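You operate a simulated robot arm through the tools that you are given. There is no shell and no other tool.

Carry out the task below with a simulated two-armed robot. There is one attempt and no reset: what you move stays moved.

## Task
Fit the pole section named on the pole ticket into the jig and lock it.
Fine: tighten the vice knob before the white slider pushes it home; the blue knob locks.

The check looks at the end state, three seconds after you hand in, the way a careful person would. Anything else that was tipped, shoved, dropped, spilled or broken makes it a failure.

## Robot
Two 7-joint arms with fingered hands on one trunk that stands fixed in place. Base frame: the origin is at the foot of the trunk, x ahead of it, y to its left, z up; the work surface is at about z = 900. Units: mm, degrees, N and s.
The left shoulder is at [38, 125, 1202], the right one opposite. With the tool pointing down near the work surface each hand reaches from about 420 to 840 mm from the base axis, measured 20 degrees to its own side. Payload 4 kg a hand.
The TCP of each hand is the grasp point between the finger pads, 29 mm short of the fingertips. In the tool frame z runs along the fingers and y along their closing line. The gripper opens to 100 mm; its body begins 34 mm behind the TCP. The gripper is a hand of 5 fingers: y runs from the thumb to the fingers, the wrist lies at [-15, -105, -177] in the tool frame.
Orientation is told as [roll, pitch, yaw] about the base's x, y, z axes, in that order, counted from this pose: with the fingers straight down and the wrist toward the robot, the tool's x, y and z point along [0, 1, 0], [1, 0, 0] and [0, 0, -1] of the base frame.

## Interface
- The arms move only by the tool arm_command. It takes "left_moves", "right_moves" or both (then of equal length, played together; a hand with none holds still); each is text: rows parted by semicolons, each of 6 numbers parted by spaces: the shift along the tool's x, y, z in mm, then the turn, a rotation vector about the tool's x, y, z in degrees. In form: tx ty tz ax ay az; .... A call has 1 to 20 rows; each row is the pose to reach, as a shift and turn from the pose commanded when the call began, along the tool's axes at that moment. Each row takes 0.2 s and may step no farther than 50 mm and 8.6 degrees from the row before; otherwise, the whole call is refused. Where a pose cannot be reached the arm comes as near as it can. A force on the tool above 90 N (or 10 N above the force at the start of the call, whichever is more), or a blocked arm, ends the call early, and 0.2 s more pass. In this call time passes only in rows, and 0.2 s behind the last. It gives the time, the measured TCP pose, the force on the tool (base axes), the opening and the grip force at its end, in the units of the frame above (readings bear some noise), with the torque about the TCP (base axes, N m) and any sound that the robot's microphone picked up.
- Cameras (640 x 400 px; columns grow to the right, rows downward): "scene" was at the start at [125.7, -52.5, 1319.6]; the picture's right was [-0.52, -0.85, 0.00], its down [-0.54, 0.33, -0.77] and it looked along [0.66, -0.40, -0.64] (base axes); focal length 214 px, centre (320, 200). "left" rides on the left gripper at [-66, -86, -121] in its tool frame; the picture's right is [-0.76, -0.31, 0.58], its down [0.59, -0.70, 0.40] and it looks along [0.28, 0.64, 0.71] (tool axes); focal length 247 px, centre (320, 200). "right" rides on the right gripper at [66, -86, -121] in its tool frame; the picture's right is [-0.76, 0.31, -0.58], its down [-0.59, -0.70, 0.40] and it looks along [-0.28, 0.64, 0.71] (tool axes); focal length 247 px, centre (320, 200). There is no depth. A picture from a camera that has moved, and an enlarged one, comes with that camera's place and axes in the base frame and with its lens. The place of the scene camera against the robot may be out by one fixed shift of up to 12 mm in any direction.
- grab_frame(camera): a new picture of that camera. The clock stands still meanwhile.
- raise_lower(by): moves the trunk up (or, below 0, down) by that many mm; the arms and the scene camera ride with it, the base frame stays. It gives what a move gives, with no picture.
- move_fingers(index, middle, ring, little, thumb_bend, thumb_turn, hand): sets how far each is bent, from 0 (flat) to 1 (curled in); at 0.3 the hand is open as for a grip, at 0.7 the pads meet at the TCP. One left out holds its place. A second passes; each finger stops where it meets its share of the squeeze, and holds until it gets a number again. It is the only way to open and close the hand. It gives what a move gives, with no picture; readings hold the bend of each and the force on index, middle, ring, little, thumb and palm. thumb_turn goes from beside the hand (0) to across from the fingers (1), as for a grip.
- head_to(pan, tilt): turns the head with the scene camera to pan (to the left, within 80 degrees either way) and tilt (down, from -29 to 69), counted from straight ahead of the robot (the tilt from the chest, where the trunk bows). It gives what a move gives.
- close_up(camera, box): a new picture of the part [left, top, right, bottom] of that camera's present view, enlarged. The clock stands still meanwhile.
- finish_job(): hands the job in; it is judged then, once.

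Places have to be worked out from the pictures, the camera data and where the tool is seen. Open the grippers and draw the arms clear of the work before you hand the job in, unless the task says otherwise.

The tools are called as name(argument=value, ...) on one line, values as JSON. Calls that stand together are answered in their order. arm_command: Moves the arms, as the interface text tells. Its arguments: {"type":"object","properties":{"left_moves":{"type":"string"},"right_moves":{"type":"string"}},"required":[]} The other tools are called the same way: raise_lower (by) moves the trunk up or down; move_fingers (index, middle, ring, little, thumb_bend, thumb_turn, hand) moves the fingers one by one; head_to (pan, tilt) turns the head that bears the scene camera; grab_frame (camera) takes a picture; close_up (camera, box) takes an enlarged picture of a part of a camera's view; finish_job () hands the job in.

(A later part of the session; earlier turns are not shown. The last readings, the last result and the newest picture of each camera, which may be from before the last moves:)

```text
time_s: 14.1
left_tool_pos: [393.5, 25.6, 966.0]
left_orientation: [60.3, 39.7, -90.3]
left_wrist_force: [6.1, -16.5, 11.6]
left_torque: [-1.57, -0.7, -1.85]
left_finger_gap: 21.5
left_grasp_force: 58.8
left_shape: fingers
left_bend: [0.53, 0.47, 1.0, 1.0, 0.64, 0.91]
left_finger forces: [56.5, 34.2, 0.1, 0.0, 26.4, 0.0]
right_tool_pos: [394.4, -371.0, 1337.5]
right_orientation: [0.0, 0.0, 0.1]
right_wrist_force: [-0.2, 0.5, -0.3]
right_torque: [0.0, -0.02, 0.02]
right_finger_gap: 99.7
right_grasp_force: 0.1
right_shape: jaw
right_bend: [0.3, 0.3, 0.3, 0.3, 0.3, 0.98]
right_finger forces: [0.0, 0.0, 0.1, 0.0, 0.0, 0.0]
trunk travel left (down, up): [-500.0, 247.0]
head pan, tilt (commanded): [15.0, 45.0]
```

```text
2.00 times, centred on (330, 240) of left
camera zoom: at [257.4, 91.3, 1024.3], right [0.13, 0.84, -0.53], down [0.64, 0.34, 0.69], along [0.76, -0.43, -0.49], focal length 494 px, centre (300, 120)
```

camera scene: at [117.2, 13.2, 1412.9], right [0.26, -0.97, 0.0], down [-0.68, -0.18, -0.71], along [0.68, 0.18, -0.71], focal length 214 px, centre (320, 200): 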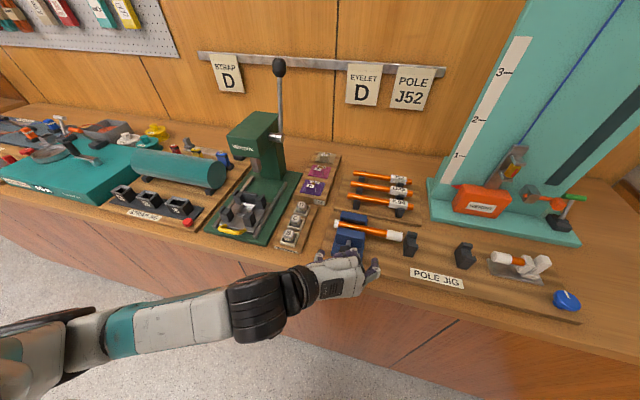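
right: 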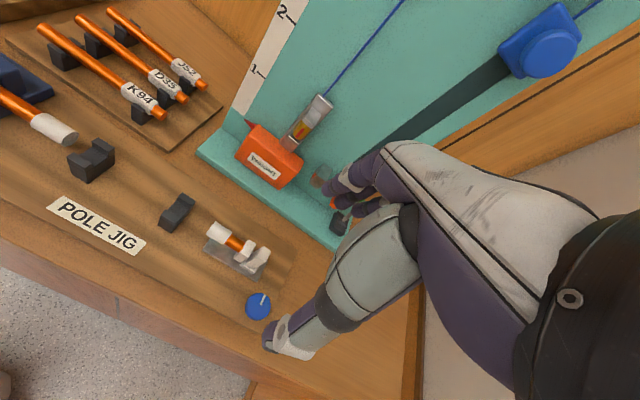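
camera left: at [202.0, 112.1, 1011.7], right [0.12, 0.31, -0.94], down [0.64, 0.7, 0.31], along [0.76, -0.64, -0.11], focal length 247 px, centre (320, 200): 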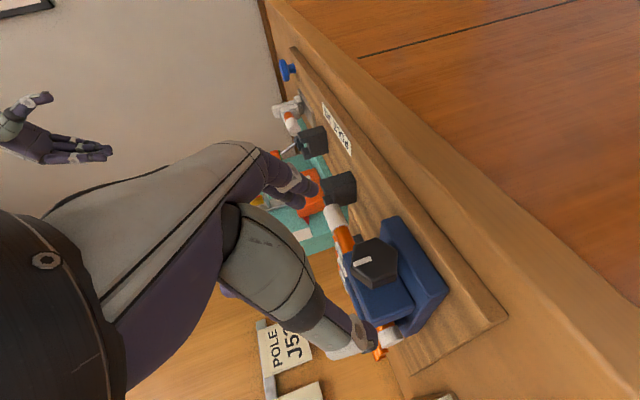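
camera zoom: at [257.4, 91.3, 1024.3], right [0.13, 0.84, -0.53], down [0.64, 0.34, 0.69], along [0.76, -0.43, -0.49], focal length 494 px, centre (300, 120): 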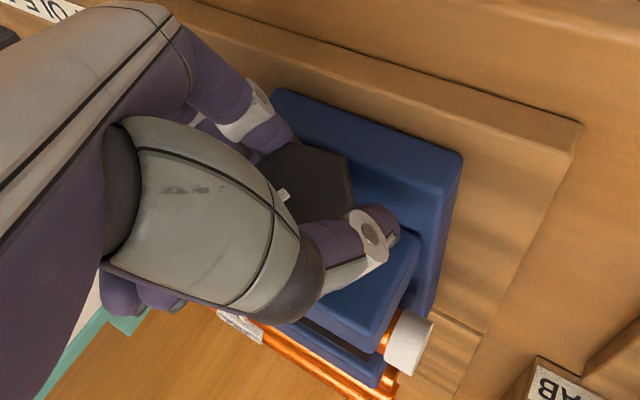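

Resistance has risen to about −1.6 N·m with some slip against the hand. I'll loosen the pinch slightly, draw back along the fingers, and check how far the mark has turned.

move_fingers(hand="left", index=0.44, middle=0.44, thumb_bend=0.35)

close_up(camera="left", box=[230, 140, 430, 340])

```text
time_s: 15.1
left_tool_pos: [391.6, 27.0, 967.3]
left_orientation: [60.5, 39.8, -89.9]
left_wrist_force: [4.6, -14.5, 27.0]
left_torque: [-0.71, -0.99, -0.22]
left_finger_gap: 58.2
left_grasp_force: 31.8
left_shape: fingers
left_bend: [0.5, 0.44, 1.0, 1.0, 0.35, 0.97]
left_finger forces: [47.3, 15.9, 0.1, 0.1, 0.0, 0.0]
right_tool_pos: [392.6, -371.7, 1337.4]
right_orientation: [0.1, 0.0, 0.0]
right_wrist_force: [-0.9, -0.6, -0.3]
right_torque: [0.03, 0.01, 0.01]
right_finger_gap: 100.0
right_grasp_force: 0.0
right_shape: jaw
right_bend: [0.3, 0.3, 0.3, 0.3, 0.3, 0.98]
right_finger forces: [0.0, 0.1, 0.1, 0.0, 0.0, 0.0]
trunk travel left (down, up): [-500.0, 247.0]
head pan, tilt (commanded): [15.0, 45.0]
```

```text
2.00 times, centred on (330, 240) of left
camera zoom: at [257.0, 92.0, 1025.0], right [0.13, 0.84, -0.53], down [0.64, 0.34, 0.69], along [0.76, -0.42, -0.49], focal length 494 px, centre (300, 120)
```

zoom: 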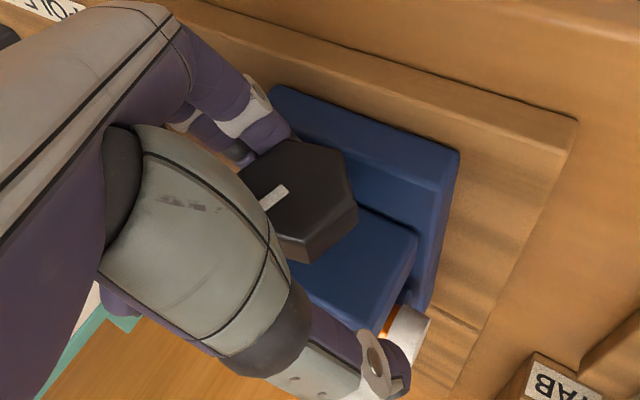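

The knob face with its mark is visible now. The index seems caught between knob and vice base, so I'll draw the hand straight back along the fingers.

arm_command(left_moves="0 0 -8 0 0 0; 0 0 -18 0 0 0; 0 0 -30 0 0 0; 0 0 -42 0 0 0")

close_up(camera="left", box=[230, 140, 430, 340])

close_up(camera="scene", box=[290, 200, 430, 310])

```text
time_s: 16.1
left_tool_pos: [355.6, 17.3, 979.7]
left_orientation: [59.8, 40.1, -90.2]
left_wrist_force: [-0.5, -0.6, -0.1]
left_torque: [0.01, 0.01, 0.01]
left_finger_gap: 75.6
left_grasp_force: 0.1
left_shape: fingers
left_bend: [0.44, 0.44, 1.0, 1.0, 0.35, 0.98]
left_finger forces: [0.0, 0.0, 0.1, 0.0, 0.0, 0.0]
right_tool_pos: [394.4, -370.9, 1336.7]
right_orientation: [0.0, 0.0, 0.1]
right_wrist_force: [-0.4, -0.1, 0.0]
right_torque: [0.02, -0.08, -0.02]
right_finger_gap: 99.8
right_grasp_force: 0.1
right_shape: jaw
right_bend: [0.3, 0.3, 0.3, 0.3, 0.3, 0.98]
right_finger forces: [0.0, 0.1, 0.0, 0.1, 0.0, 0.1]
trunk travel left (down, up): [-500.0, 247.0]
head pan, tilt (commanded): [15.0, 45.0]
```

```text
2.00 times, centred on (330, 240) of left
camera zoom: at [219.6, 80.6, 1039.4], right [0.12, 0.84, -0.52], down [0.64, 0.34, 0.69], along [0.76, -0.42, -0.5], focal length 494 px, centre (300, 120)
```

zoom: 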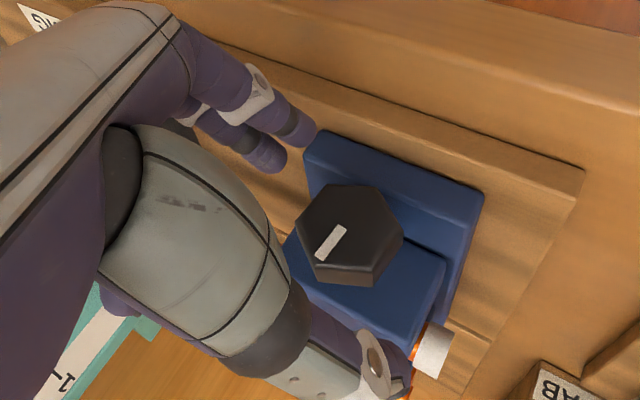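

```text
3.64 times, centred on (360, 255) of scene
camera zoom: at [118.0, 13.1, 1412.7], right [0.26, -0.97, 0.0], down [-0.68, -0.18, -0.71], along [0.68, 0.18, -0.71], focal length 780 px, centre (174, 0)
```

zoom: 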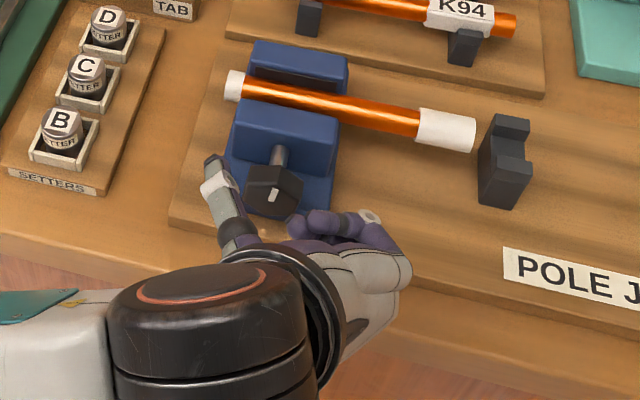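

The mark points straight up again: the trapped index must have dragged the knob back as I withdrew upwards. I'll use a flatter hand (10° down) so the fingers clear the vice base, keep the TCP exactly on the axis [.., 31.3, 963.3], and later withdraw straight along −x; first I return the hand to level.

arm_command(left_moves="-2.4 -2.8 -2.2 -4 0 -6.93; -4.8 -5.6 -4.4 -8 0 -13.86; -7.1 -8.3 -6.7 -12 0 -20.8; -9.5 -11.1 -8.9 -16 0 -27.7; -11.9 -13.9 -11.1 -20 0 -34.6")

arm_command(left_moves="-5.5 0 5 0 7 0; -11 0 10 0 14 0; -16.5 0 15.3 0 20 0")

move_fingers(hand="left", index=0.38, middle=0.38, thumb_bend=0.38)

close_up(camera="left", box=[230, 140, 430, 340])

close_up(camera="scene", box=[290, 200, 430, 310])

```text
time_s: 17.3
left_tool_pos: [338.8, 30.7, 987.2]
left_orientation: [60.0, -0.1, -90.0]
left_wrist_force: [-0.2, -0.8, 0.3]
left_torque: [0.03, 0.01, 0.0]
left_finger_gap: 75.6
left_grasp_force: 0.2
left_shape: fingers
left_bend: [0.44, 0.44, 1.0, 1.0, 0.35, 0.98]
left_finger forces: [0.1, 0.0, 0.1, 0.1, 0.0, 0.1]
right_tool_pos: [393.4, -368.0, 1337.4]
right_orientation: [0.0, -0.2, 0.0]
right_wrist_force: [0.6, -0.6, 0.0]
right_torque: [-0.03, -0.03, 0.01]
right_finger_gap: 99.8
right_grasp_force: 0.1
right_shape: jaw
right_bend: [0.3, 0.3, 0.3, 0.3, 0.3, 0.98]
right_finger forces: [0.0, 0.0, 0.1, 0.0, 0.0, 0.1]
trunk travel left (down, up): [-500.0, 247.0]
head pan, tilt (commanded): [15.0, 45.0]
```

```text
time_s: 18.1
left_tool_pos: [344.9, 29.5, 965.5]
left_orientation: [80.1, 0.1, -90.0]
left_wrist_force: [-0.1, -0.3, 0.5]
left_torque: [0.01, 0.01, 0.0]
left_finger_gap: 75.4
left_grasp_force: 0.0
left_shape: fingers
left_bend: [0.44, 0.44, 1.0, 1.0, 0.35, 0.98]
left_finger forces: [0.1, 0.0, 0.1, 0.1, 0.0, 0.1]
right_tool_pos: [394.1, -369.2, 1337.1]
right_orientation: [0.0, 0.0, 0.0]
right_wrist_force: [-0.4, 0.2, -0.1]
right_torque: [0.02, -0.04, 0.01]
right_finger_gap: 99.8
right_grasp_force: 0.1
right_shape: jaw
right_bend: [0.3, 0.3, 0.3, 0.3, 0.3, 0.98]
right_finger forces: [0.0, 0.0, 0.0, 0.1, 0.0, 0.1]
trunk travel left (down, up): [-500.0, 247.0]
head pan, tilt (commanded): [15.0, 45.0]
```

```text
time_s: 19.1
left_tool_pos: [346.6, 30.0, 964.2]
left_orientation: [80.0, -0.1, -90.0]
left_wrist_force: [0.1, -0.1, 0.5]
left_torque: [0.01, 0.0, -0.02]
left_finger_gap: 79.6
left_grasp_force: 0.1
left_shape: fingers
left_bend: [0.38, 0.38, 1.0, 1.0, 0.38, 0.98]
left_finger forces: [0.0, 0.0, 0.0, 0.0, 0.0, 0.1]
right_tool_pos: [393.3, -369.2, 1336.5]
right_orientation: [0.0, 0.0, 0.0]
right_wrist_force: [0.2, 0.0, -0.1]
right_torque: [-0.03, 0.01, -0.05]
right_finger_gap: 100.1
right_grasp_force: 0.0
right_shape: jaw
right_bend: [0.3, 0.3, 0.3, 0.3, 0.3, 0.98]
right_finger forces: [0.0, 0.0, 0.1, 0.0, 0.0, 0.1]
trunk travel left (down, up): [-500.0, 247.0]
head pan, tilt (commanded): [15.0, 45.0]
```

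```text
2.00 times, centred on (330, 240) of left
camera zoom: at [216.7, 116.4, 921.9], right [0.44, 0.31, -0.85], down [0.5, 0.7, 0.51], along [0.75, -0.64, 0.15], focal length 494 px, centre (300, 120)
```

zoom: 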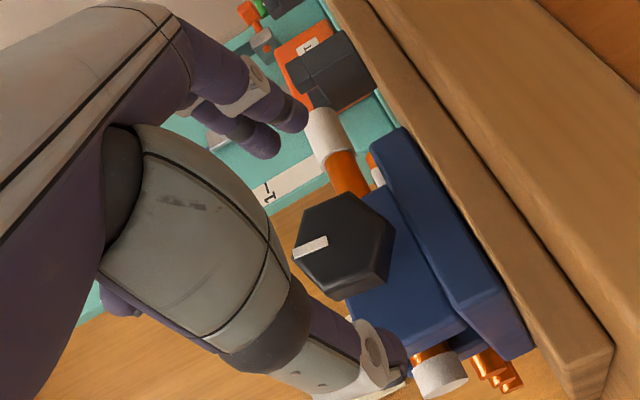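

```text
3.64 times, centred on (360, 255) of scene
camera zoom: at [118.2, 13.2, 1412.8], right [0.26, -0.97, 0.0], down [-0.68, -0.18, -0.71], along [0.68, 0.18, -0.71], focal length 780 px, centre (174, 0)
```

zoom: 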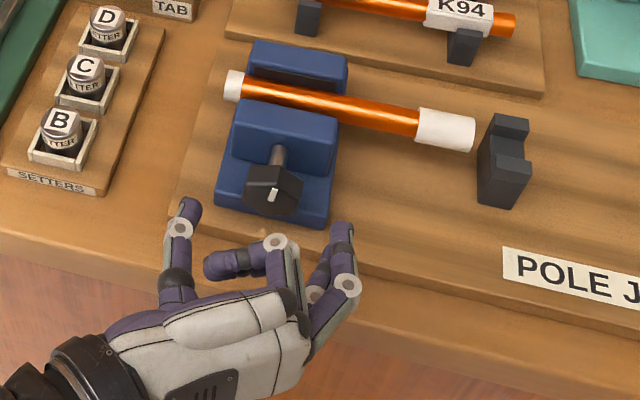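

The knob centre again computes to [390, 31.3, 963]. I'll advance straight along the axis, with the TCP 2–3 mm low so index and middle sit evenly on the flat, then close firmly.

arm_command(left_moves="1 -0.4 12 0 0 0; 2 -0.8 24 0 0 0; 3 -1.2 36 0 0 0; 3.9 -1.5 47.3 0 0 0")

move_fingers(hand="left", index=0.6, middle=0.6, thumb_bend=0.75)

move_fingers(hand="left", index=0.8, middle=0.8, thumb_bend=0.9)

close_up(camera="left", box=[230, 140, 430, 340])

```text
time_s: 20.1
left_tool_pos: [393.4, 31.8, 960.9]
left_orientation: [80.0, 0.1, -90.0]
left_wrist_force: [-0.1, -0.2, -0.6]
left_torque: [0.0, 0.0, 0.02]
left_finger_gap: 79.8
left_grasp_force: 0.1
left_shape: fingers
left_bend: [0.38, 0.38, 1.0, 1.0, 0.38, 0.98]
left_finger forces: [0.0, 0.1, 0.1, 0.0, 0.1, 0.0]
right_tool_pos: [394.1, -369.5, 1337.0]
right_orientation: [0.0, 0.0, 0.0]
right_wrist_force: [-0.4, -0.6, 0.5]
right_torque: [-0.02, 0.0, 0.05]
right_finger_gap: 99.7
right_grasp_force: 0.1
right_shape: jaw
right_bend: [0.3, 0.3, 0.3, 0.3, 0.3, 0.98]
right_finger forces: [0.0, 0.0, 0.0, 0.0, 0.0, 0.0]
trunk travel left (down, up): [-500.0, 247.0]
head pan, tilt (commanded): [15.0, 45.0]
```

```text
time_s: 21.1
left_tool_pos: [394.4, 31.4, 960.8]
left_orientation: [79.9, 0.1, -90.0]
left_wrist_force: [3.2, 3.6, -0.2]
left_torque: [0.02, -0.05, -0.09]
left_finger_gap: 26.4
left_grasp_force: 9.6
left_shape: fingers
left_bend: [0.54, 0.6, 1.0, 1.0, 0.64, 0.97]
left_finger forces: [6.5, 0.5, 0.1, 0.1, 11.5, 0.1]
right_tool_pos: [395.4, -368.8, 1337.0]
right_orientation: [0.0, 0.0, -0.1]
right_wrist_force: [0.1, 0.4, -0.3]
right_torque: [-0.02, 0.0, -0.01]
right_finger_gap: 99.8
right_grasp_force: 0.1
right_shape: jaw
right_bend: [0.3, 0.3, 0.3, 0.3, 0.3, 0.98]
right_finger forces: [0.0, 0.0, 0.0, 0.0, 0.0, 0.0]
trunk travel left (down, up): [-500.0, 247.0]
head pan, tilt (commanded): [15.0, 45.0]
```

```text
time_s: 22.1
left_tool_pos: [396.5, 32.6, 959.8]
left_orientation: [80.1, 0.2, -89.8]
left_wrist_force: [24.3, 1.8, 5.1]
left_torque: [-0.1, -0.12, 0.01]
left_finger_gap: 15.2
left_grasp_force: 26.5
left_shape: fingers
left_bend: [0.78, 0.77, 1.0, 1.0, 0.73, 0.95]
left_finger forces: [10.3, 14.2, 0.0, 0.1, 28.2, 0.1]
right_tool_pos: [397.1, -368.9, 1336.3]
right_orientation: [0.1, 0.1, 0.0]
right_wrist_force: [-0.2, 1.0, -0.3]
right_torque: [0.0, 0.02, 0.0]
right_finger_gap: 99.8
right_grasp_force: 0.1
right_shape: jaw
right_bend: [0.3, 0.3, 0.3, 0.3, 0.3, 0.98]
right_finger forces: [0.0, 0.0, 0.0, 0.0, 0.1, 0.1]
trunk travel left (down, up): [-500.0, 247.0]
head pan, tilt (commanded): [15.0, 45.0]
```

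```text
2.00 times, centred on (330, 240) of left
camera zoom: at [267.5, 118.8, 918.2], right [0.44, 0.31, -0.84], down [0.49, 0.7, 0.51], along [0.75, -0.64, 0.15], focal length 494 px, centre (300, 120)
```

zoom: 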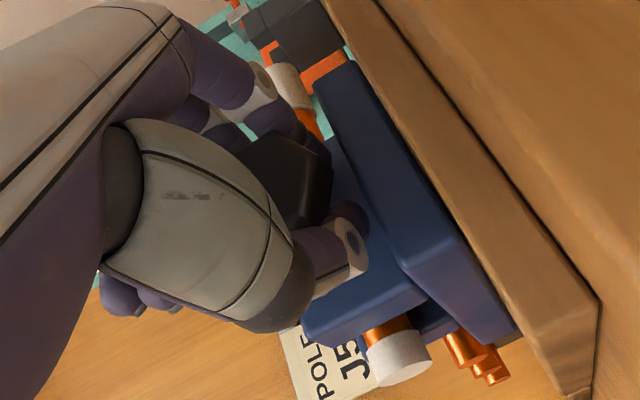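

The fingertips curled in behind the knob, pulling along x. I'll open again, retreat 9 mm along the axis so the pads lie on the flats, and close more moderately.

move_fingers(hand="left", index=0.4, middle=0.4, thumb_bend=0.4)

arm_command(left_moves="-0.7 0 -4.5 0 0 0; -1.5 0 -9 0 0 0")

move_fingers(hand="left", index=0.62, middle=0.62, thumb_bend=0.72)

close_up(camera="left", box=[230, 140, 430, 340])

```text
time_s: 23.1
left_tool_pos: [393.4, 31.1, 960.2]
left_orientation: [80.0, 0.0, -90.0]
left_wrist_force: [-0.2, -0.2, 0.5]
left_torque: [-0.01, 0.0, 0.0]
left_finger_gap: 74.2
left_grasp_force: 0.1
left_shape: fingers
left_bend: [0.4, 0.4, 1.0, 1.0, 0.4, 0.97]
left_finger forces: [0.0, 0.1, 0.1, 0.0, 0.0, 0.0]
right_tool_pos: [394.4, -369.5, 1336.9]
right_orientation: [0.0, 0.0, 0.1]
right_wrist_force: [0.5, 0.0, 0.7]
right_torque: [0.0, 0.04, -0.02]
right_finger_gap: 99.8
right_grasp_force: 0.0
right_shape: jaw
right_bend: [0.3, 0.3, 0.3, 0.3, 0.3, 0.98]
right_finger forces: [0.1, 0.1, 0.0, 0.1, 0.0, 0.0]
trunk travel left (down, up): [-500.0, 247.0]
head pan, tilt (commanded): [15.0, 45.0]
```

```text
time_s: 23.7
left_tool_pos: [384.2, 31.9, 961.0]
left_orientation: [80.0, 0.0, -90.0]
left_wrist_force: [-0.1, 0.4, 0.5]
left_torque: [0.06, -0.02, -0.01]
left_finger_gap: 74.5
left_grasp_force: 0.1
left_shape: fingers
left_bend: [0.4, 0.4, 1.0, 1.0, 0.4, 0.97]
left_finger forces: [0.1, 0.0, 0.0, 0.0, 0.0, 0.0]
right_tool_pos: [394.2, -369.4, 1336.8]
right_orientation: [0.0, 0.0, -0.1]
right_wrist_force: [0.0, 0.3, -0.5]
right_torque: [0.0, -0.01, 0.0]
right_finger_gap: 99.9
right_grasp_force: 0.0
right_shape: jaw
right_bend: [0.3, 0.3, 0.3, 0.3, 0.3, 0.98]
right_finger forces: [0.0, 0.0, 0.1, 0.0, 0.0, 0.0]
trunk travel left (down, up): [-500.0, 247.0]
head pan, tilt (commanded): [15.0, 45.0]
```

```text
time_s: 24.7
left_tool_pos: [385.1, 31.2, 960.5]
left_orientation: [79.9, 0.0, -90.0]
left_wrist_force: [0.9, -1.6, 0.3]
left_torque: [0.05, 0.01, -0.07]
left_finger_gap: 29.7
left_grasp_force: 8.6
left_shape: fingers
left_bend: [0.56, 0.59, 1.0, 1.0, 0.65, 0.97]
left_finger forces: [6.4, 3.3, 0.1, 0.1, 8.1, 0.0]
right_tool_pos: [394.4, -368.7, 1337.3]
right_orientation: [0.0, -0.1, -0.1]
right_wrist_force: [-0.7, -0.5, 0.3]
right_torque: [-0.05, 0.0, -0.01]
right_finger_gap: 99.8
right_grasp_force: 0.0
right_shape: jaw
right_bend: [0.3, 0.3, 0.3, 0.3, 0.3, 0.98]
right_finger forces: [0.1, 0.0, 0.0, 0.0, 0.0, 0.0]
trunk travel left (down, up): [-500.0, 247.0]
head pan, tilt (commanded): [15.0, 45.0]
```

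```text
2.00 times, centred on (330, 240) of left
camera zoom: at [255.5, 117.7, 917.9], right [0.44, 0.31, -0.85], down [0.5, 0.7, 0.51], along [0.75, -0.64, 0.15], focal length 494 px, centre (300, 120)
```

zoom: 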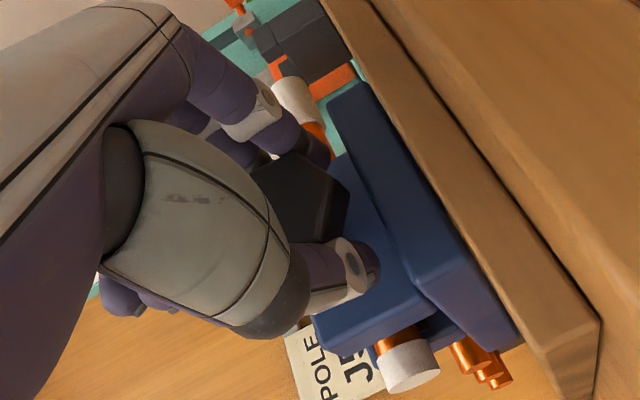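

The pads now sit on the flats with a balanced light grip. I'll firm it up moderately and then turn clockwise by 24°.

move_fingers(hand="left", index=0.69, middle=0.69, thumb_bend=0.78)

arm_command(left_moves="0 -0.4 0 1.39 0 7.88; 0.1 -0.8 0 2.78 0 15.76; 0.2 -1.1 0 4.17 0 23.6")

close_up(camera="left", box=[230, 140, 430, 340])

```text
time_s: 25.7
left_tool_pos: [384.9, 30.2, 960.8]
left_orientation: [80.0, 0.0, -90.1]
left_wrist_force: [3.8, -1.9, 2.7]
left_torque: [0.01, -0.08, -0.1]
left_finger_gap: 28.2
left_grasp_force: 15.4
left_shape: fingers
left_bend: [0.57, 0.61, 1.0, 1.0, 0.65, 0.96]
left_finger forces: [8.2, 7.7, 0.1, 0.1, 14.9, 0.0]
right_tool_pos: [394.1, -370.3, 1337.1]
right_orientation: [0.1, 0.0, 0.0]
right_wrist_force: [-0.2, -0.3, 0.6]
right_torque: [0.02, 0.01, 0.0]
right_finger_gap: 99.6
right_grasp_force: 0.1
right_shape: jaw
right_bend: [0.3, 0.3, 0.3, 0.3, 0.3, 0.98]
right_finger forces: [0.0, 0.1, 0.0, 0.0, 0.0, 0.1]
trunk travel left (down, up): [-500.0, 247.0]
head pan, tilt (commanded): [15.0, 45.0]
```

```text
time_s: 26.5
left_tool_pos: [386.5, 30.5, 961.9]
left_orientation: [80.1, 24.1, -90.0]
left_wrist_force: [11.3, -8.6, 4.3]
left_torque: [-0.32, -0.17, -0.2]
left_finger_gap: 27.8
left_grasp_force: 21.2
left_shape: fingers
left_bend: [0.57, 0.61, 1.0, 1.0, 0.65, 0.95]
left_finger forces: [17.9, 8.3, 0.1, 0.0, 15.1, 0.0]
right_tool_pos: [396.4, -371.0, 1337.1]
right_orientation: [0.0, 0.0, 0.0]
right_wrist_force: [-0.3, -0.1, -0.1]
right_torque: [-0.02, -0.01, 0.0]
right_finger_gap: 99.9
right_grasp_force: 0.2
right_shape: jaw
right_bend: [0.3, 0.3, 0.3, 0.3, 0.3, 0.98]
right_finger forces: [0.0, 0.0, 0.1, 0.0, 0.0, 0.0]
trunk travel left (down, up): [-500.0, 247.0]
head pan, tilt (commanded): [15.0, 45.0]
```

```text
2.00 times, centred on (330, 240) of left
camera zoom: at [256.8, 128.3, 957.1], right [0.44, 0.62, -0.65], down [0.49, 0.43, 0.75], along [0.75, -0.65, -0.12], focal length 494 px, centre (300, 120)
```

zoom: 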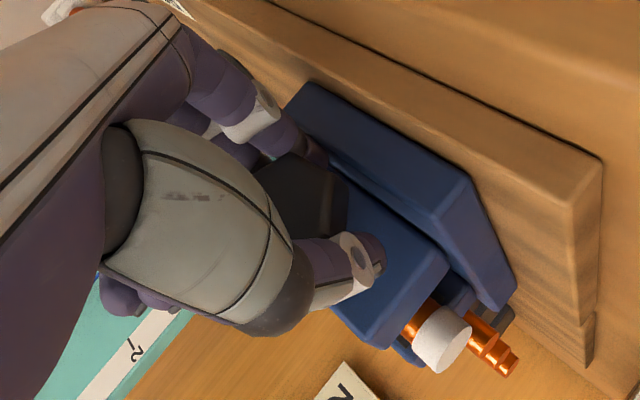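

Torque is only −0.3 N·m this time and the knob follows the hand. I'll continue another 22° clockwise.

arm_command(left_moves="0 -0.4 0 1.3 0 7.4; 0.1 -0.8 0 2.6 0 14.8; 0.2 -1.1 0 3.8 0 21.7")

close_up(camera="left", box=[230, 140, 430, 340])

close_up(camera="scene", box=[290, 200, 430, 310])

```text
time_s: 27.3
left_tool_pos: [385.0, 28.9, 962.9]
left_orientation: [80.6, 45.8, -90.1]
left_wrist_force: [18.4, -22.6, 16.8]
left_torque: [-1.31, -0.56, -0.65]
left_finger_gap: 29.4
left_grasp_force: 49.6
left_shape: fingers
left_bend: [0.56, 0.63, 1.0, 1.0, 0.65, 0.91]
left_finger forces: [71.6, 10.3, 0.0, 0.0, 18.0, 0.0]
right_tool_pos: [395.5, -371.9, 1336.0]
right_orientation: [0.1, 0.1, 0.0]
right_wrist_force: [-0.1, -0.2, -0.7]
right_torque: [0.0, -0.02, 0.0]
right_finger_gap: 100.0
right_grasp_force: 0.0
right_shape: jaw
right_bend: [0.3, 0.3, 0.3, 0.3, 0.3, 0.98]
right_finger forces: [0.0, 0.1, 0.0, 0.1, 0.1, 0.0]
trunk travel left (down, up): [-500.0, 247.0]
head pan, tilt (commanded): [15.0, 45.0]
```

```text
2.00 times, centred on (330, 240) of left
camera zoom: at [257.2, 121.8, 994.4], right [0.45, 0.82, -0.37], down [0.49, 0.12, 0.86], along [0.75, -0.57, -0.35], focal length 494 px, centre (300, 120)
```

zoom: 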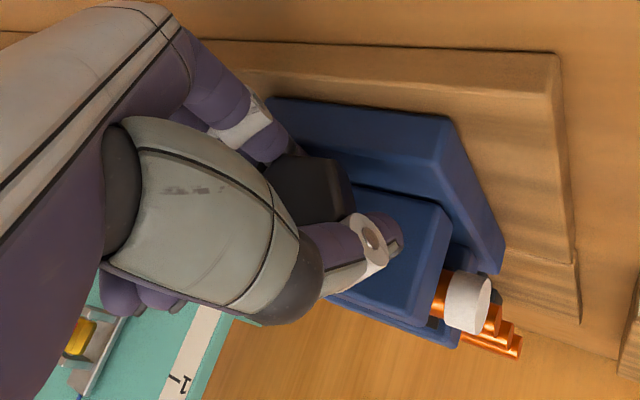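

```text
3.64 times, centred on (360, 255) of scene
camera zoom: at [119.3, 10.0, 1412.8], right [0.26, -0.97, 0.0], down [-0.68, -0.18, -0.71], along [0.68, 0.18, -0.71], focal length 780 px, centre (174, 0)
```

zoom: 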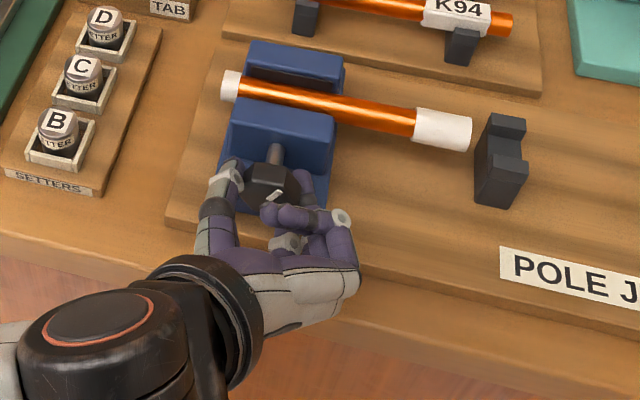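

The mark now leans right by roughly 45°, so the knob has turned. The index force is high, so I'll zoom in to see whether it is touching the vice base.

close_up(camera="scene", box=[325, 225, 390, 275])

close_up(camera="left", box=[310, 170, 410, 290])

```text
8.00 times, centred on (358, 250) of scene
camera zoom: at [119.3, 10.0, 1412.8], right [0.26, -0.97, 0.0], down [-0.68, -0.18, -0.71], along [0.68, 0.18, -0.71], focal length 1716 px, centre (20, -200)
```

zoom: 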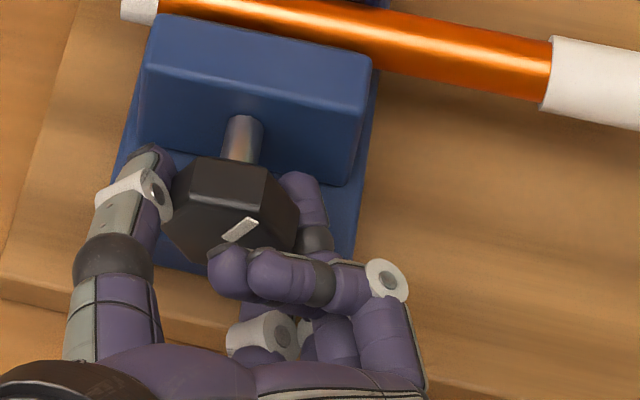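

```text
3.33 times, centred on (360, 230) of left
camera zoom: at [257.2, 121.8, 994.4], right [0.45, 0.82, -0.37], down [0.49, 0.12, 0.86], along [0.75, -0.57, -0.35], focal length 823 px, centre (187, 100)
```

zoom: 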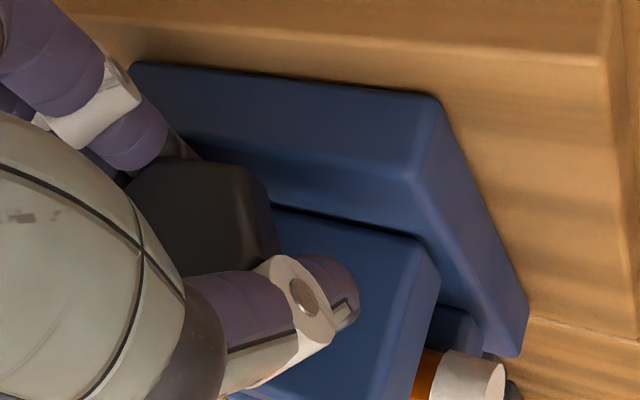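

The mark shows about 47° clockwise, so the stroke worked. Now I release with the thumb first, ease the fingers slightly, and withdraw purely along −x so as not to drag the knob back.

move_fingers(hand="left", index=0.53, middle=0.55, thumb_bend=0.45)

close_up(camera="scene", box=[325, 225, 390, 275])

```text
time_s: 28.3
left_tool_pos: [386.1, 29.7, 963.4]
left_orientation: [80.6, 45.9, -90.0]
left_wrist_force: [16.2, -20.2, 24.3]
left_torque: [-0.92, -0.98, -0.09]
left_finger_gap: 49.6
left_grasp_force: 34.9
left_shape: fingers
left_bend: [0.54, 0.55, 1.0, 1.0, 0.45, 0.97]
left_finger forces: [70.6, 0.1, 0.1, 0.0, 0.0, 0.1]
right_tool_pos: [395.0, -373.0, 1337.4]
right_orientation: [0.1, 0.0, -0.1]
right_wrist_force: [0.5, -0.2, 0.3]
right_torque: [0.0, -0.01, -0.01]
right_finger_gap: 99.7
right_grasp_force: 0.0
right_shape: jaw
right_bend: [0.3, 0.3, 0.3, 0.3, 0.3, 0.98]
right_finger forces: [0.0, 0.0, 0.0, 0.0, 0.0, 0.0]
trunk travel left (down, up): [-500.0, 247.0]
head pan, tilt (commanded): [15.0, 45.0]
```

```text
8.00 times, centred on (358, 250) of scene
camera zoom: at [118.8, 10.2, 1412.9], right [0.26, -0.97, 0.0], down [-0.68, -0.18, -0.71], along [0.68, 0.18, -0.71], focal length 1716 px, centre (20, -200)
```

zoom: 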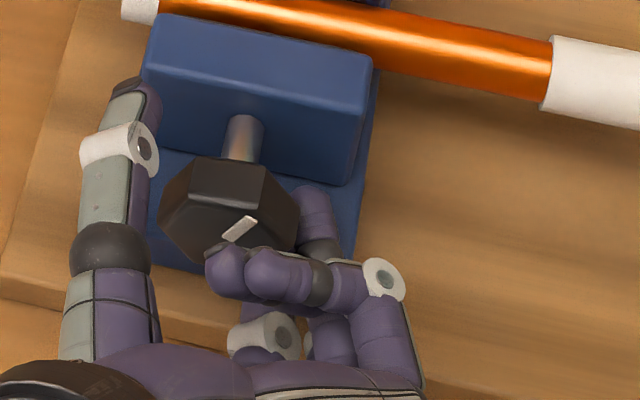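

The index is still wedged sideways between knob and base. I'll slide the hand 5 mm to the right (−y) to take it off the knob, then withdraw straight along −x.

arm_command(left_moves="1.8 1.7 -0.3 0 0 0; 3.5 3.5 -0.6 0 0 0; 1.4 3.5 -12.4 0 0 0; -0.8 3.5 -25.2 0 0 0; -3.4 3.5 -40 0 0 0")

close_up(camera="scene", box=[325, 225, 390, 275])

close_up(camera="left", box=[230, 140, 430, 340])

```text
time_s: 29.5
left_tool_pos: [343.0, 26.5, 959.3]
left_orientation: [79.8, 46.2, -90.3]
left_wrist_force: [-1.0, 0.1, -0.1]
left_torque: [0.02, 0.01, -0.02]
left_finger_gap: 52.4
left_grasp_force: 0.1
left_shape: fingers
left_bend: [0.53, 0.55, 1.0, 1.0, 0.45, 0.98]
left_finger forces: [0.1, 0.1, 0.1, 0.0, 0.0, 0.0]
right_tool_pos: [393.1, -369.8, 1337.2]
right_orientation: [0.1, 0.0, 0.0]
right_wrist_force: [0.6, 0.0, -0.4]
right_torque: [-0.04, -0.01, 0.03]
right_finger_gap: 99.8
right_grasp_force: 0.1
right_shape: jaw
right_bend: [0.3, 0.3, 0.3, 0.3, 0.3, 0.98]
right_finger forces: [0.0, 0.1, 0.1, 0.0, 0.0, 0.1]
trunk travel left (down, up): [-500.0, 247.0]
head pan, tilt (commanded): [15.0, 45.0]
```

```text
8.00 times, centred on (358, 250) of scene
camera zoom: at [117.8, 12.8, 1412.7], right [0.26, -0.97, 0.0], down [-0.68, -0.18, -0.71], along [0.68, 0.18, -0.71], focal length 1716 px, centre (20, -200)
```

zoom: 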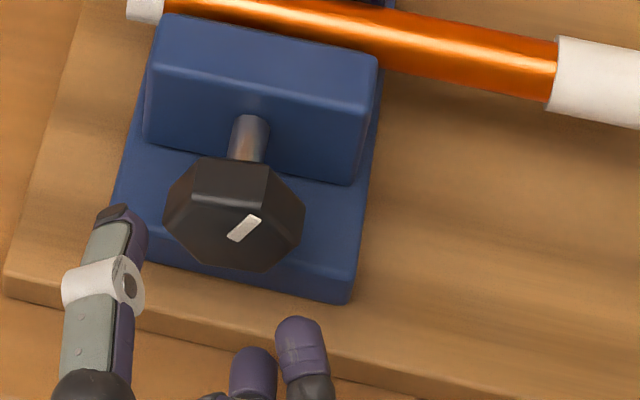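

```text
2.00 times, centred on (330, 240) of left
camera zoom: at [214.6, 118.6, 991.9], right [0.44, 0.82, -0.37], down [0.5, 0.12, 0.86], along [0.75, -0.56, -0.36], focal length 494 px, centre (300, 120)
```

zoom: 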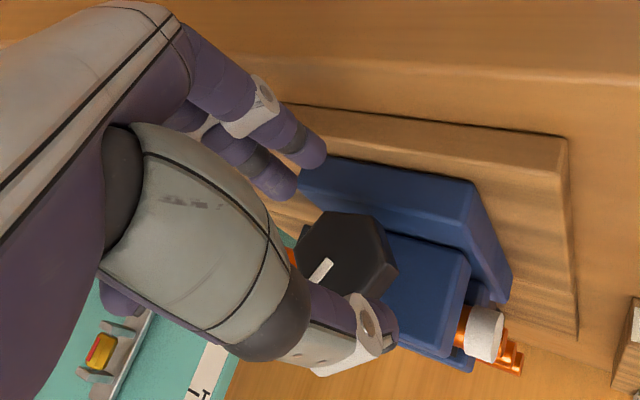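

The knob has stayed at about 37° on the mark, some 27° further than at the start. I'll rotate the hand back to −30° (to meet the next flats) while clear of the knob, then check.

arm_command(left_moves="-0.1 -0.4 0 -1.47 0 -8.3; -0.3 -0.8 0 -2.93 0 -16.6; -0.4 -1.2 0 -4.4 0 -24.9; -0.6 -1.6 0 -5.87 0 -33.2; -0.7 -2 0 -7.33 0 -41.6; -0.9 -2.4 0.1 -8.8 0 -49.9; -1 -2.8 0.1 -10.3 0 -58.2; -1.2 -3.2 0.2 -11.7 0 -66.5; -1.3 -3.5 0.2 -13.2 0 -74.8")

move_fingers(hand="left", index=0.4, middle=0.4, thumb_bend=0.42)

close_up(camera="left", box=[230, 140, 430, 340])

close_up(camera="scene", box=[290, 200, 430, 310])

```text
time_s: 31.5
left_tool_pos: [344.2, 33.3, 961.0]
left_orientation: [80.0, -30.0, -90.0]
left_wrist_force: [-0.9, 0.6, 0.0]
left_torque: [-0.01, 0.01, 0.0]
left_finger_gap: 52.3
left_grasp_force: 0.1
left_shape: fingers
left_bend: [0.53, 0.55, 1.0, 1.0, 0.45, 0.98]
left_finger forces: [0.1, 0.1, 0.1, 0.0, 0.0, 0.0]
right_tool_pos: [394.7, -371.0, 1336.9]
right_orientation: [0.1, 0.0, 0.0]
right_wrist_force: [0.7, 0.2, -0.8]
right_torque: [0.0, 0.03, -0.02]
right_finger_gap: 99.5
right_grasp_force: 0.0
right_shape: jaw
right_bend: [0.3, 0.3, 0.3, 0.3, 0.3, 0.98]
right_finger forces: [0.0, 0.0, 0.0, 0.0, 0.0, 0.1]
trunk travel left (down, up): [-500.0, 247.0]
head pan, tilt (commanded): [15.0, 45.0]
```

```text
time_s: 32.5
left_tool_pos: [344.0, 31.8, 962.6]
left_orientation: [80.1, -29.8, -90.0]
left_wrist_force: [-0.1, 0.4, -0.7]
left_torque: [0.02, -0.01, -0.02]
left_finger_gap: 71.9
left_grasp_force: 0.0
left_shape: fingers
left_bend: [0.4, 0.4, 1.0, 1.0, 0.42, 0.98]
left_finger forces: [0.0, 0.0, 0.0, 0.1, 0.1, 0.1]
right_tool_pos: [393.7, -369.5, 1337.5]
right_orientation: [0.0, 0.0, 0.0]
right_wrist_force: [0.4, -0.5, 0.1]
right_torque: [0.0, 0.04, -0.03]
right_finger_gap: 99.9
right_grasp_force: 0.1
right_shape: jaw
right_bend: [0.3, 0.3, 0.3, 0.3, 0.3, 0.98]
right_finger forces: [0.0, 0.0, 0.0, 0.0, 0.0, 0.1]
trunk travel left (down, up): [-500.0, 247.0]
head pan, tilt (commanded): [15.0, 45.0]
```

```text
2.00 times, centred on (330, 240) of left
camera zoom: at [215.2, 85.5, 882.7], right [0.44, -0.16, -0.89], down [0.5, 0.86, 0.09], along [0.75, -0.48, 0.45], focal length 494 px, centre (300, 120)
```

zoom: 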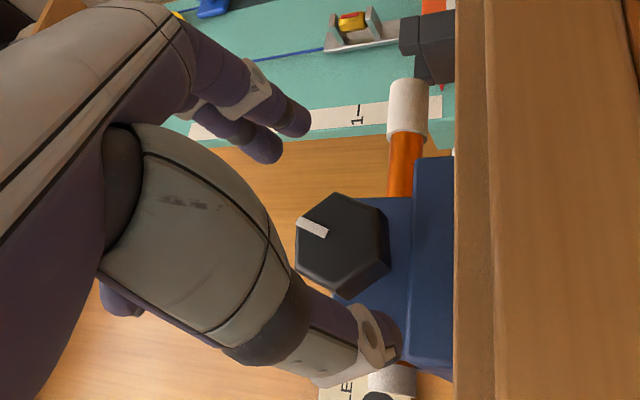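

```text
3.64 times, centred on (360, 255) of scene
camera zoom: at [118.1, 13.1, 1412.8], right [0.26, -0.97, 0.0], down [-0.68, -0.18, -0.71], along [0.68, 0.18, -0.71], focal length 780 px, centre (174, 0)
```

zoom: 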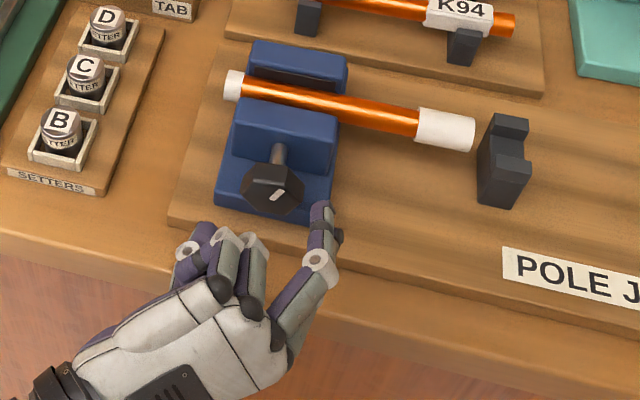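

The knob now sits about 15° off from my hand's alignment in this pose. I'll rotate a further −12° and pre-shape the thumb closer so it clears the vice base, then re-check.

arm_command(left_moves="0 0 0 -1.04 0 -5.9; 0 0 0 -2.08 0 -11.8")

move_fingers(hand="left", index=0.4, middle=0.4, thumb_bend=0.56)

close_up(camera="left", box=[230, 140, 430, 340])

close_up(camera="scene", box=[325, 225, 390, 275])

```text
time_s: 33.1
left_tool_pos: [344.4, 33.7, 962.7]
left_orientation: [79.9, -42.1, -90.0]
left_wrist_force: [-0.2, -1.4, 0.7]
left_torque: [0.0, 0.02, -0.01]
left_finger_gap: 71.8
left_grasp_force: 0.0
left_shape: fingers
left_bend: [0.4, 0.4, 1.0, 1.0, 0.42, 0.98]
left_finger forces: [0.0, 0.0, 0.0, 0.0, 0.0, 0.1]
right_tool_pos: [394.3, -370.3, 1336.5]
right_orientation: [0.0, -0.1, 0.0]
right_wrist_force: [0.6, 0.1, 0.0]
right_torque: [0.0, 0.04, 0.0]
right_finger_gap: 100.0
right_grasp_force: 0.1
right_shape: jaw
right_bend: [0.3, 0.3, 0.3, 0.3, 0.3, 0.98]
right_finger forces: [0.0, 0.1, 0.0, 0.0, 0.0, 0.1]
trunk travel left (down, up): [-500.0, 247.0]
head pan, tilt (commanded): [15.0, 45.0]
```

```text
time_s: 34.1
left_tool_pos: [344.1, 32.1, 962.7]
left_orientation: [80.1, -41.9, -90.0]
left_wrist_force: [0.1, 0.9, 0.9]
left_torque: [-0.04, 0.03, 0.01]
left_finger_gap: 54.9
left_grasp_force: 0.1
left_shape: fingers
left_bend: [0.4, 0.4, 1.0, 1.0, 0.56, 0.98]
left_finger forces: [0.1, 0.1, 0.0, 0.0, 0.0, 0.0]
right_tool_pos: [393.8, -368.8, 1336.3]
right_orientation: [-0.1, 0.0, 0.0]
right_wrist_force: [0.0, 0.2, 0.1]
right_torque: [0.01, -0.01, 0.0]
right_finger_gap: 100.0
right_grasp_force: 0.0
right_shape: jaw
right_bend: [0.3, 0.3, 0.3, 0.3, 0.3, 0.98]
right_finger forces: [0.0, 0.1, 0.0, 0.0, 0.1, 0.0]
trunk travel left (down, up): [-500.0, 247.0]
head pan, tilt (commanded): [15.0, 45.0]
```

```text
2.00 times, centred on (330, 240) of left
camera zoom: at [215.1, 67.5, 873.5], right [0.44, -0.34, -0.83], down [0.5, 0.86, -0.09], along [0.75, -0.37, 0.54], focal length 494 px, centre (300, 120)
```

zoom: 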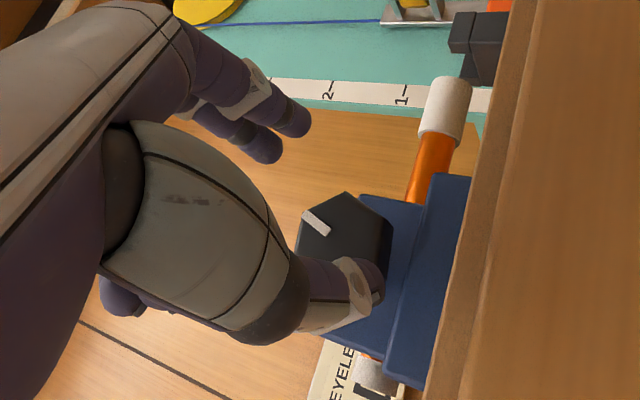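

```text
8.00 times, centred on (358, 250) of scene
camera zoom: at [118.1, 13.0, 1412.8], right [0.26, -0.97, 0.0], down [-0.68, -0.18, -0.71], along [0.68, 0.18, -0.71], focal length 1716 px, centre (20, -200)
```

zoom: 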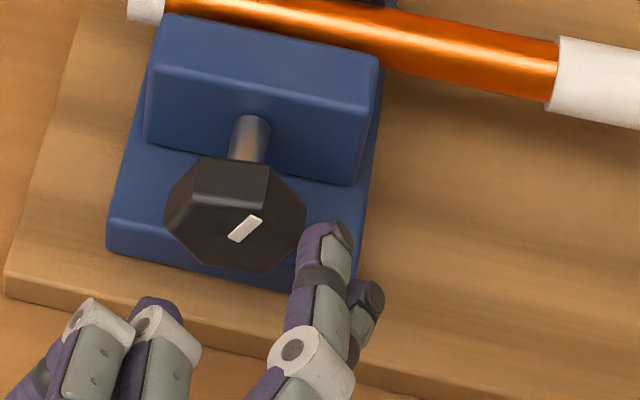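

The knob is now aligned within a few degrees. I'll advance 40 mm along the axis and close moderately on the flats.

arm_command(left_moves="0 0 10 0 0 0; 0 -0.2 20 0 0 0; -0.1 -0.4 30 0 0 0; -0.2 -0.5 40.4 0 0 0")

move_fingers(hand="left", index=0.62, middle=0.62, thumb_bend=0.72)

close_up(camera="left", box=[230, 140, 430, 340])

close_up(camera="scene", box=[325, 225, 390, 275])

```text
time_s: 35.3
left_tool_pos: [369.2, 24.3, 948.7]
left_orientation: [78.7, -41.9, -90.2]
left_wrist_force: [-76.0, 12.5, 1.8]
left_torque: [0.13, 0.94, 2.13]
left_finger_gap: 54.9
left_grasp_force: 38.2
left_shape: fingers
left_bend: [0.4, 0.4, 1.0, 1.0, 0.43, 1.0]
left_finger forces: [0.0, 0.0, 0.1, 0.1, 75.9, 0.1]
right_tool_pos: [386.7, -369.0, 1339.6]
right_orientation: [0.0, -0.3, -0.2]
right_wrist_force: [0.4, -1.1, 0.3]
right_torque: [0.02, 0.03, 0.0]
right_finger_gap: 99.9
right_grasp_force: 0.1
right_shape: jaw
right_bend: [0.3, 0.3, 0.3, 0.3, 0.3, 0.98]
right_finger forces: [0.0, 0.0, 0.0, 0.0, 0.0, 0.0]
trunk travel left (down, up): [-500.0, 247.0]
head pan, tilt (commanded): [15.0, 45.0]
stopped in row 4 (left hand): the force on the tool passed its limit at 91 N (the readings are from after the stop); the commanded pose is now the measured one
```

```text
time_s: 36.3
left_tool_pos: [369.2, 25.2, 951.5]
left_orientation: [78.8, -42.0, -89.8]
left_wrist_force: [-78.5, 13.9, -0.7]
left_torque: [0.25, 1.05, 2.0]
left_finger_gap: 27.3
left_grasp_force: 41.9
left_shape: fingers
left_bend: [0.62, 0.55, 1.0, 1.0, 0.71, 1.0]
left_finger forces: [0.4, 6.9, 0.0, 0.0, 76.0, 0.1]
right_tool_pos: [385.1, -368.3, 1339.9]
right_orientation: [0.0, -0.4, 0.0]
right_wrist_force: [-0.4, -0.2, 0.8]
right_torque: [0.01, 0.0, 0.01]
right_finger_gap: 99.7
right_grasp_force: 0.3
right_shape: jaw
right_bend: [0.3, 0.3, 0.3, 0.3, 0.3, 0.98]
right_finger forces: [0.0, 0.1, 0.1, 0.0, 0.0, 0.1]
trunk travel left (down, up): [-500.0, 247.0]
head pan, tilt (commanded): [15.0, 45.0]
```

```text
2.00 times, centred on (330, 240) of left
camera zoom: at [239.2, 62.0, 864.1], right [0.42, -0.34, -0.84], down [0.5, 0.86, -0.1], along [0.75, -0.38, 0.53], focal length 494 px, centre (300, 120)
```

zoom: 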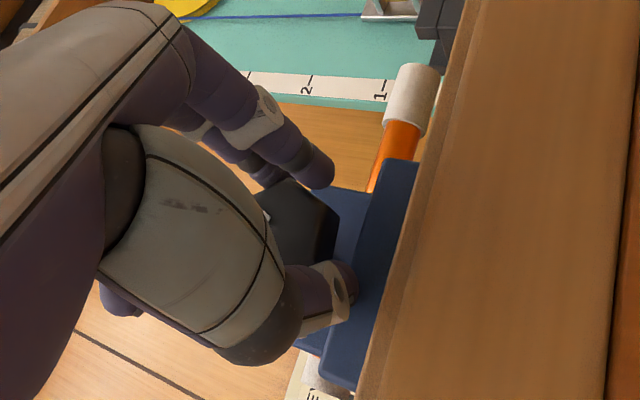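

```text
8.00 times, centred on (358, 250) of scene
camera zoom: at [107.7, 15.0, 1413.7], right [0.26, -0.97, 0.0], down [-0.68, -0.18, -0.71], along [0.69, 0.18, -0.7], focal length 1716 px, centre (20, -200)
```

zoom: 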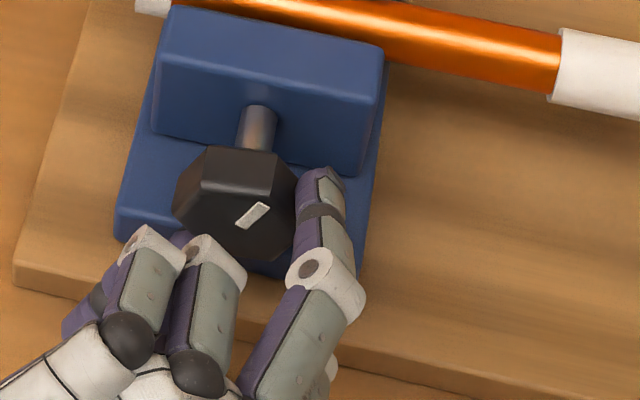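

The thumb ran into the front of the vice base: my image estimate had put the hand about 8 mm too low. I'll open the fingers and back straight off along −x to relieve it.

move_fingers(hand="left", index=0.4, middle=0.4)

arm_command(left_moves="-1.7 0 -10 0 0 0; -4.3 0 -25 0 0 0")

close_up(camera="scene", box=[290, 200, 430, 310])

close_up(camera="left", box=[230, 140, 430, 340])

```text
time_s: 37.3
left_tool_pos: [369.5, 27.0, 950.8]
left_orientation: [78.8, -42.0, -89.8]
left_wrist_force: [-77.6, 20.9, -4.7]
left_torque: [0.19, 1.25, 2.14]
left_finger_gap: 51.3
left_grasp_force: 38.7
left_shape: fingers
left_bend: [0.4, 0.4, 1.0, 1.0, 0.72, 1.0]
left_finger forces: [0.0, 0.0, 0.0, 0.0, 77.2, 0.0]
right_tool_pos: [385.8, -366.9, 1341.4]
right_orientation: [0.0, -0.4, -0.1]
right_wrist_force: [0.0, 0.2, 0.7]
right_torque: [0.0, -0.01, 0.03]
right_finger_gap: 99.8
right_grasp_force: 0.0
right_shape: jaw
right_bend: [0.3, 0.3, 0.3, 0.3, 0.3, 0.98]
right_finger forces: [0.0, 0.0, 0.0, 0.0, 0.0, 0.1]
trunk travel left (down, up): [-500.0, 247.0]
head pan, tilt (commanded): [15.0, 45.0]
```

```text
time_s: 37.9
left_tool_pos: [353.6, 26.9, 954.6]
left_orientation: [79.4, -42.0, -90.0]
left_wrist_force: [-1.3, 0.6, 0.3]
left_torque: [-0.02, 0.0, 0.01]
left_finger_gap: 34.2
left_grasp_force: 0.0
left_shape: fingers
left_bend: [0.4, 0.4, 1.0, 1.0, 0.72, 0.97]
left_finger forces: [0.0, 0.0, 0.0, 0.0, 0.0, 0.0]
right_tool_pos: [390.6, -370.0, 1338.3]
right_orientation: [0.0, -0.1, -0.1]
right_wrist_force: [0.0, 0.6, 0.2]
right_torque: [0.0, -0.04, 0.01]
right_finger_gap: 99.6
right_grasp_force: 0.3
right_shape: jaw
right_bend: [0.3, 0.3, 0.3, 0.3, 0.3, 0.98]
right_finger forces: [0.1, 0.1, 0.0, 0.1, 0.0, 0.0]
trunk travel left (down, up): [-500.0, 247.0]
head pan, tilt (commanded): [15.0, 45.0]
```

```text
3.64 times, centred on (360, 255) of scene
camera zoom: at [116.0, 13.1, 1413.1], right [0.26, -0.97, 0.0], down [-0.68, -0.18, -0.71], along [0.68, 0.18, -0.71], focal length 780 px, centre (174, 0)
```

zoom: 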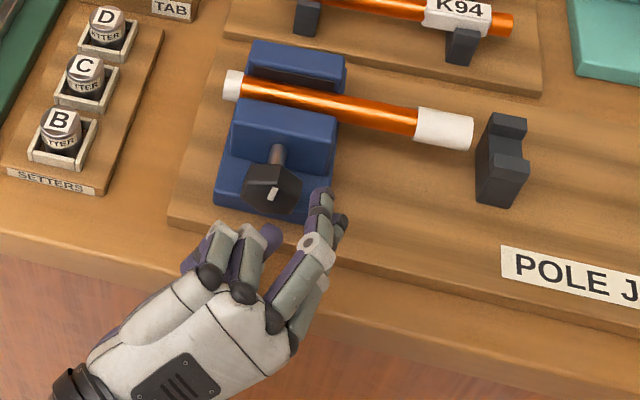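

```text
2.00 times, centred on (330, 240) of left
camera zoom: at [223.6, 62.6, 866.8], right [0.43, -0.34, -0.84], down [0.5, 0.86, -0.09], along [0.75, -0.38, 0.54], focal length 494 px, centre (300, 120)
```

zoom: 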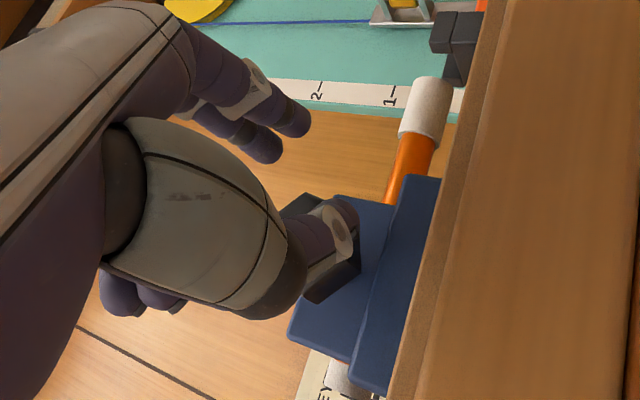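

The contact is relieved and the vice still looks in place. I'll zoom in on the knob and the mark to see the present state.

close_up(camera="scene", box=[325, 215, 390, 265])

```text
8.00 times, centred on (358, 240) of scene
camera zoom: at [116.0, 13.1, 1413.1], right [0.26, -0.97, 0.0], down [-0.68, -0.18, -0.71], along [0.68, 0.18, -0.71], focal length 1716 px, centre (20, -120)
```

zoom: 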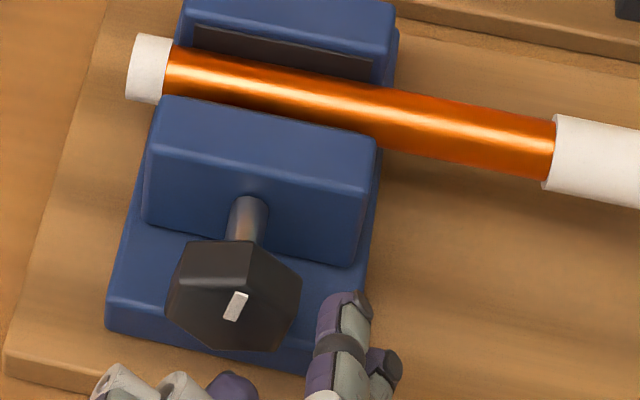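

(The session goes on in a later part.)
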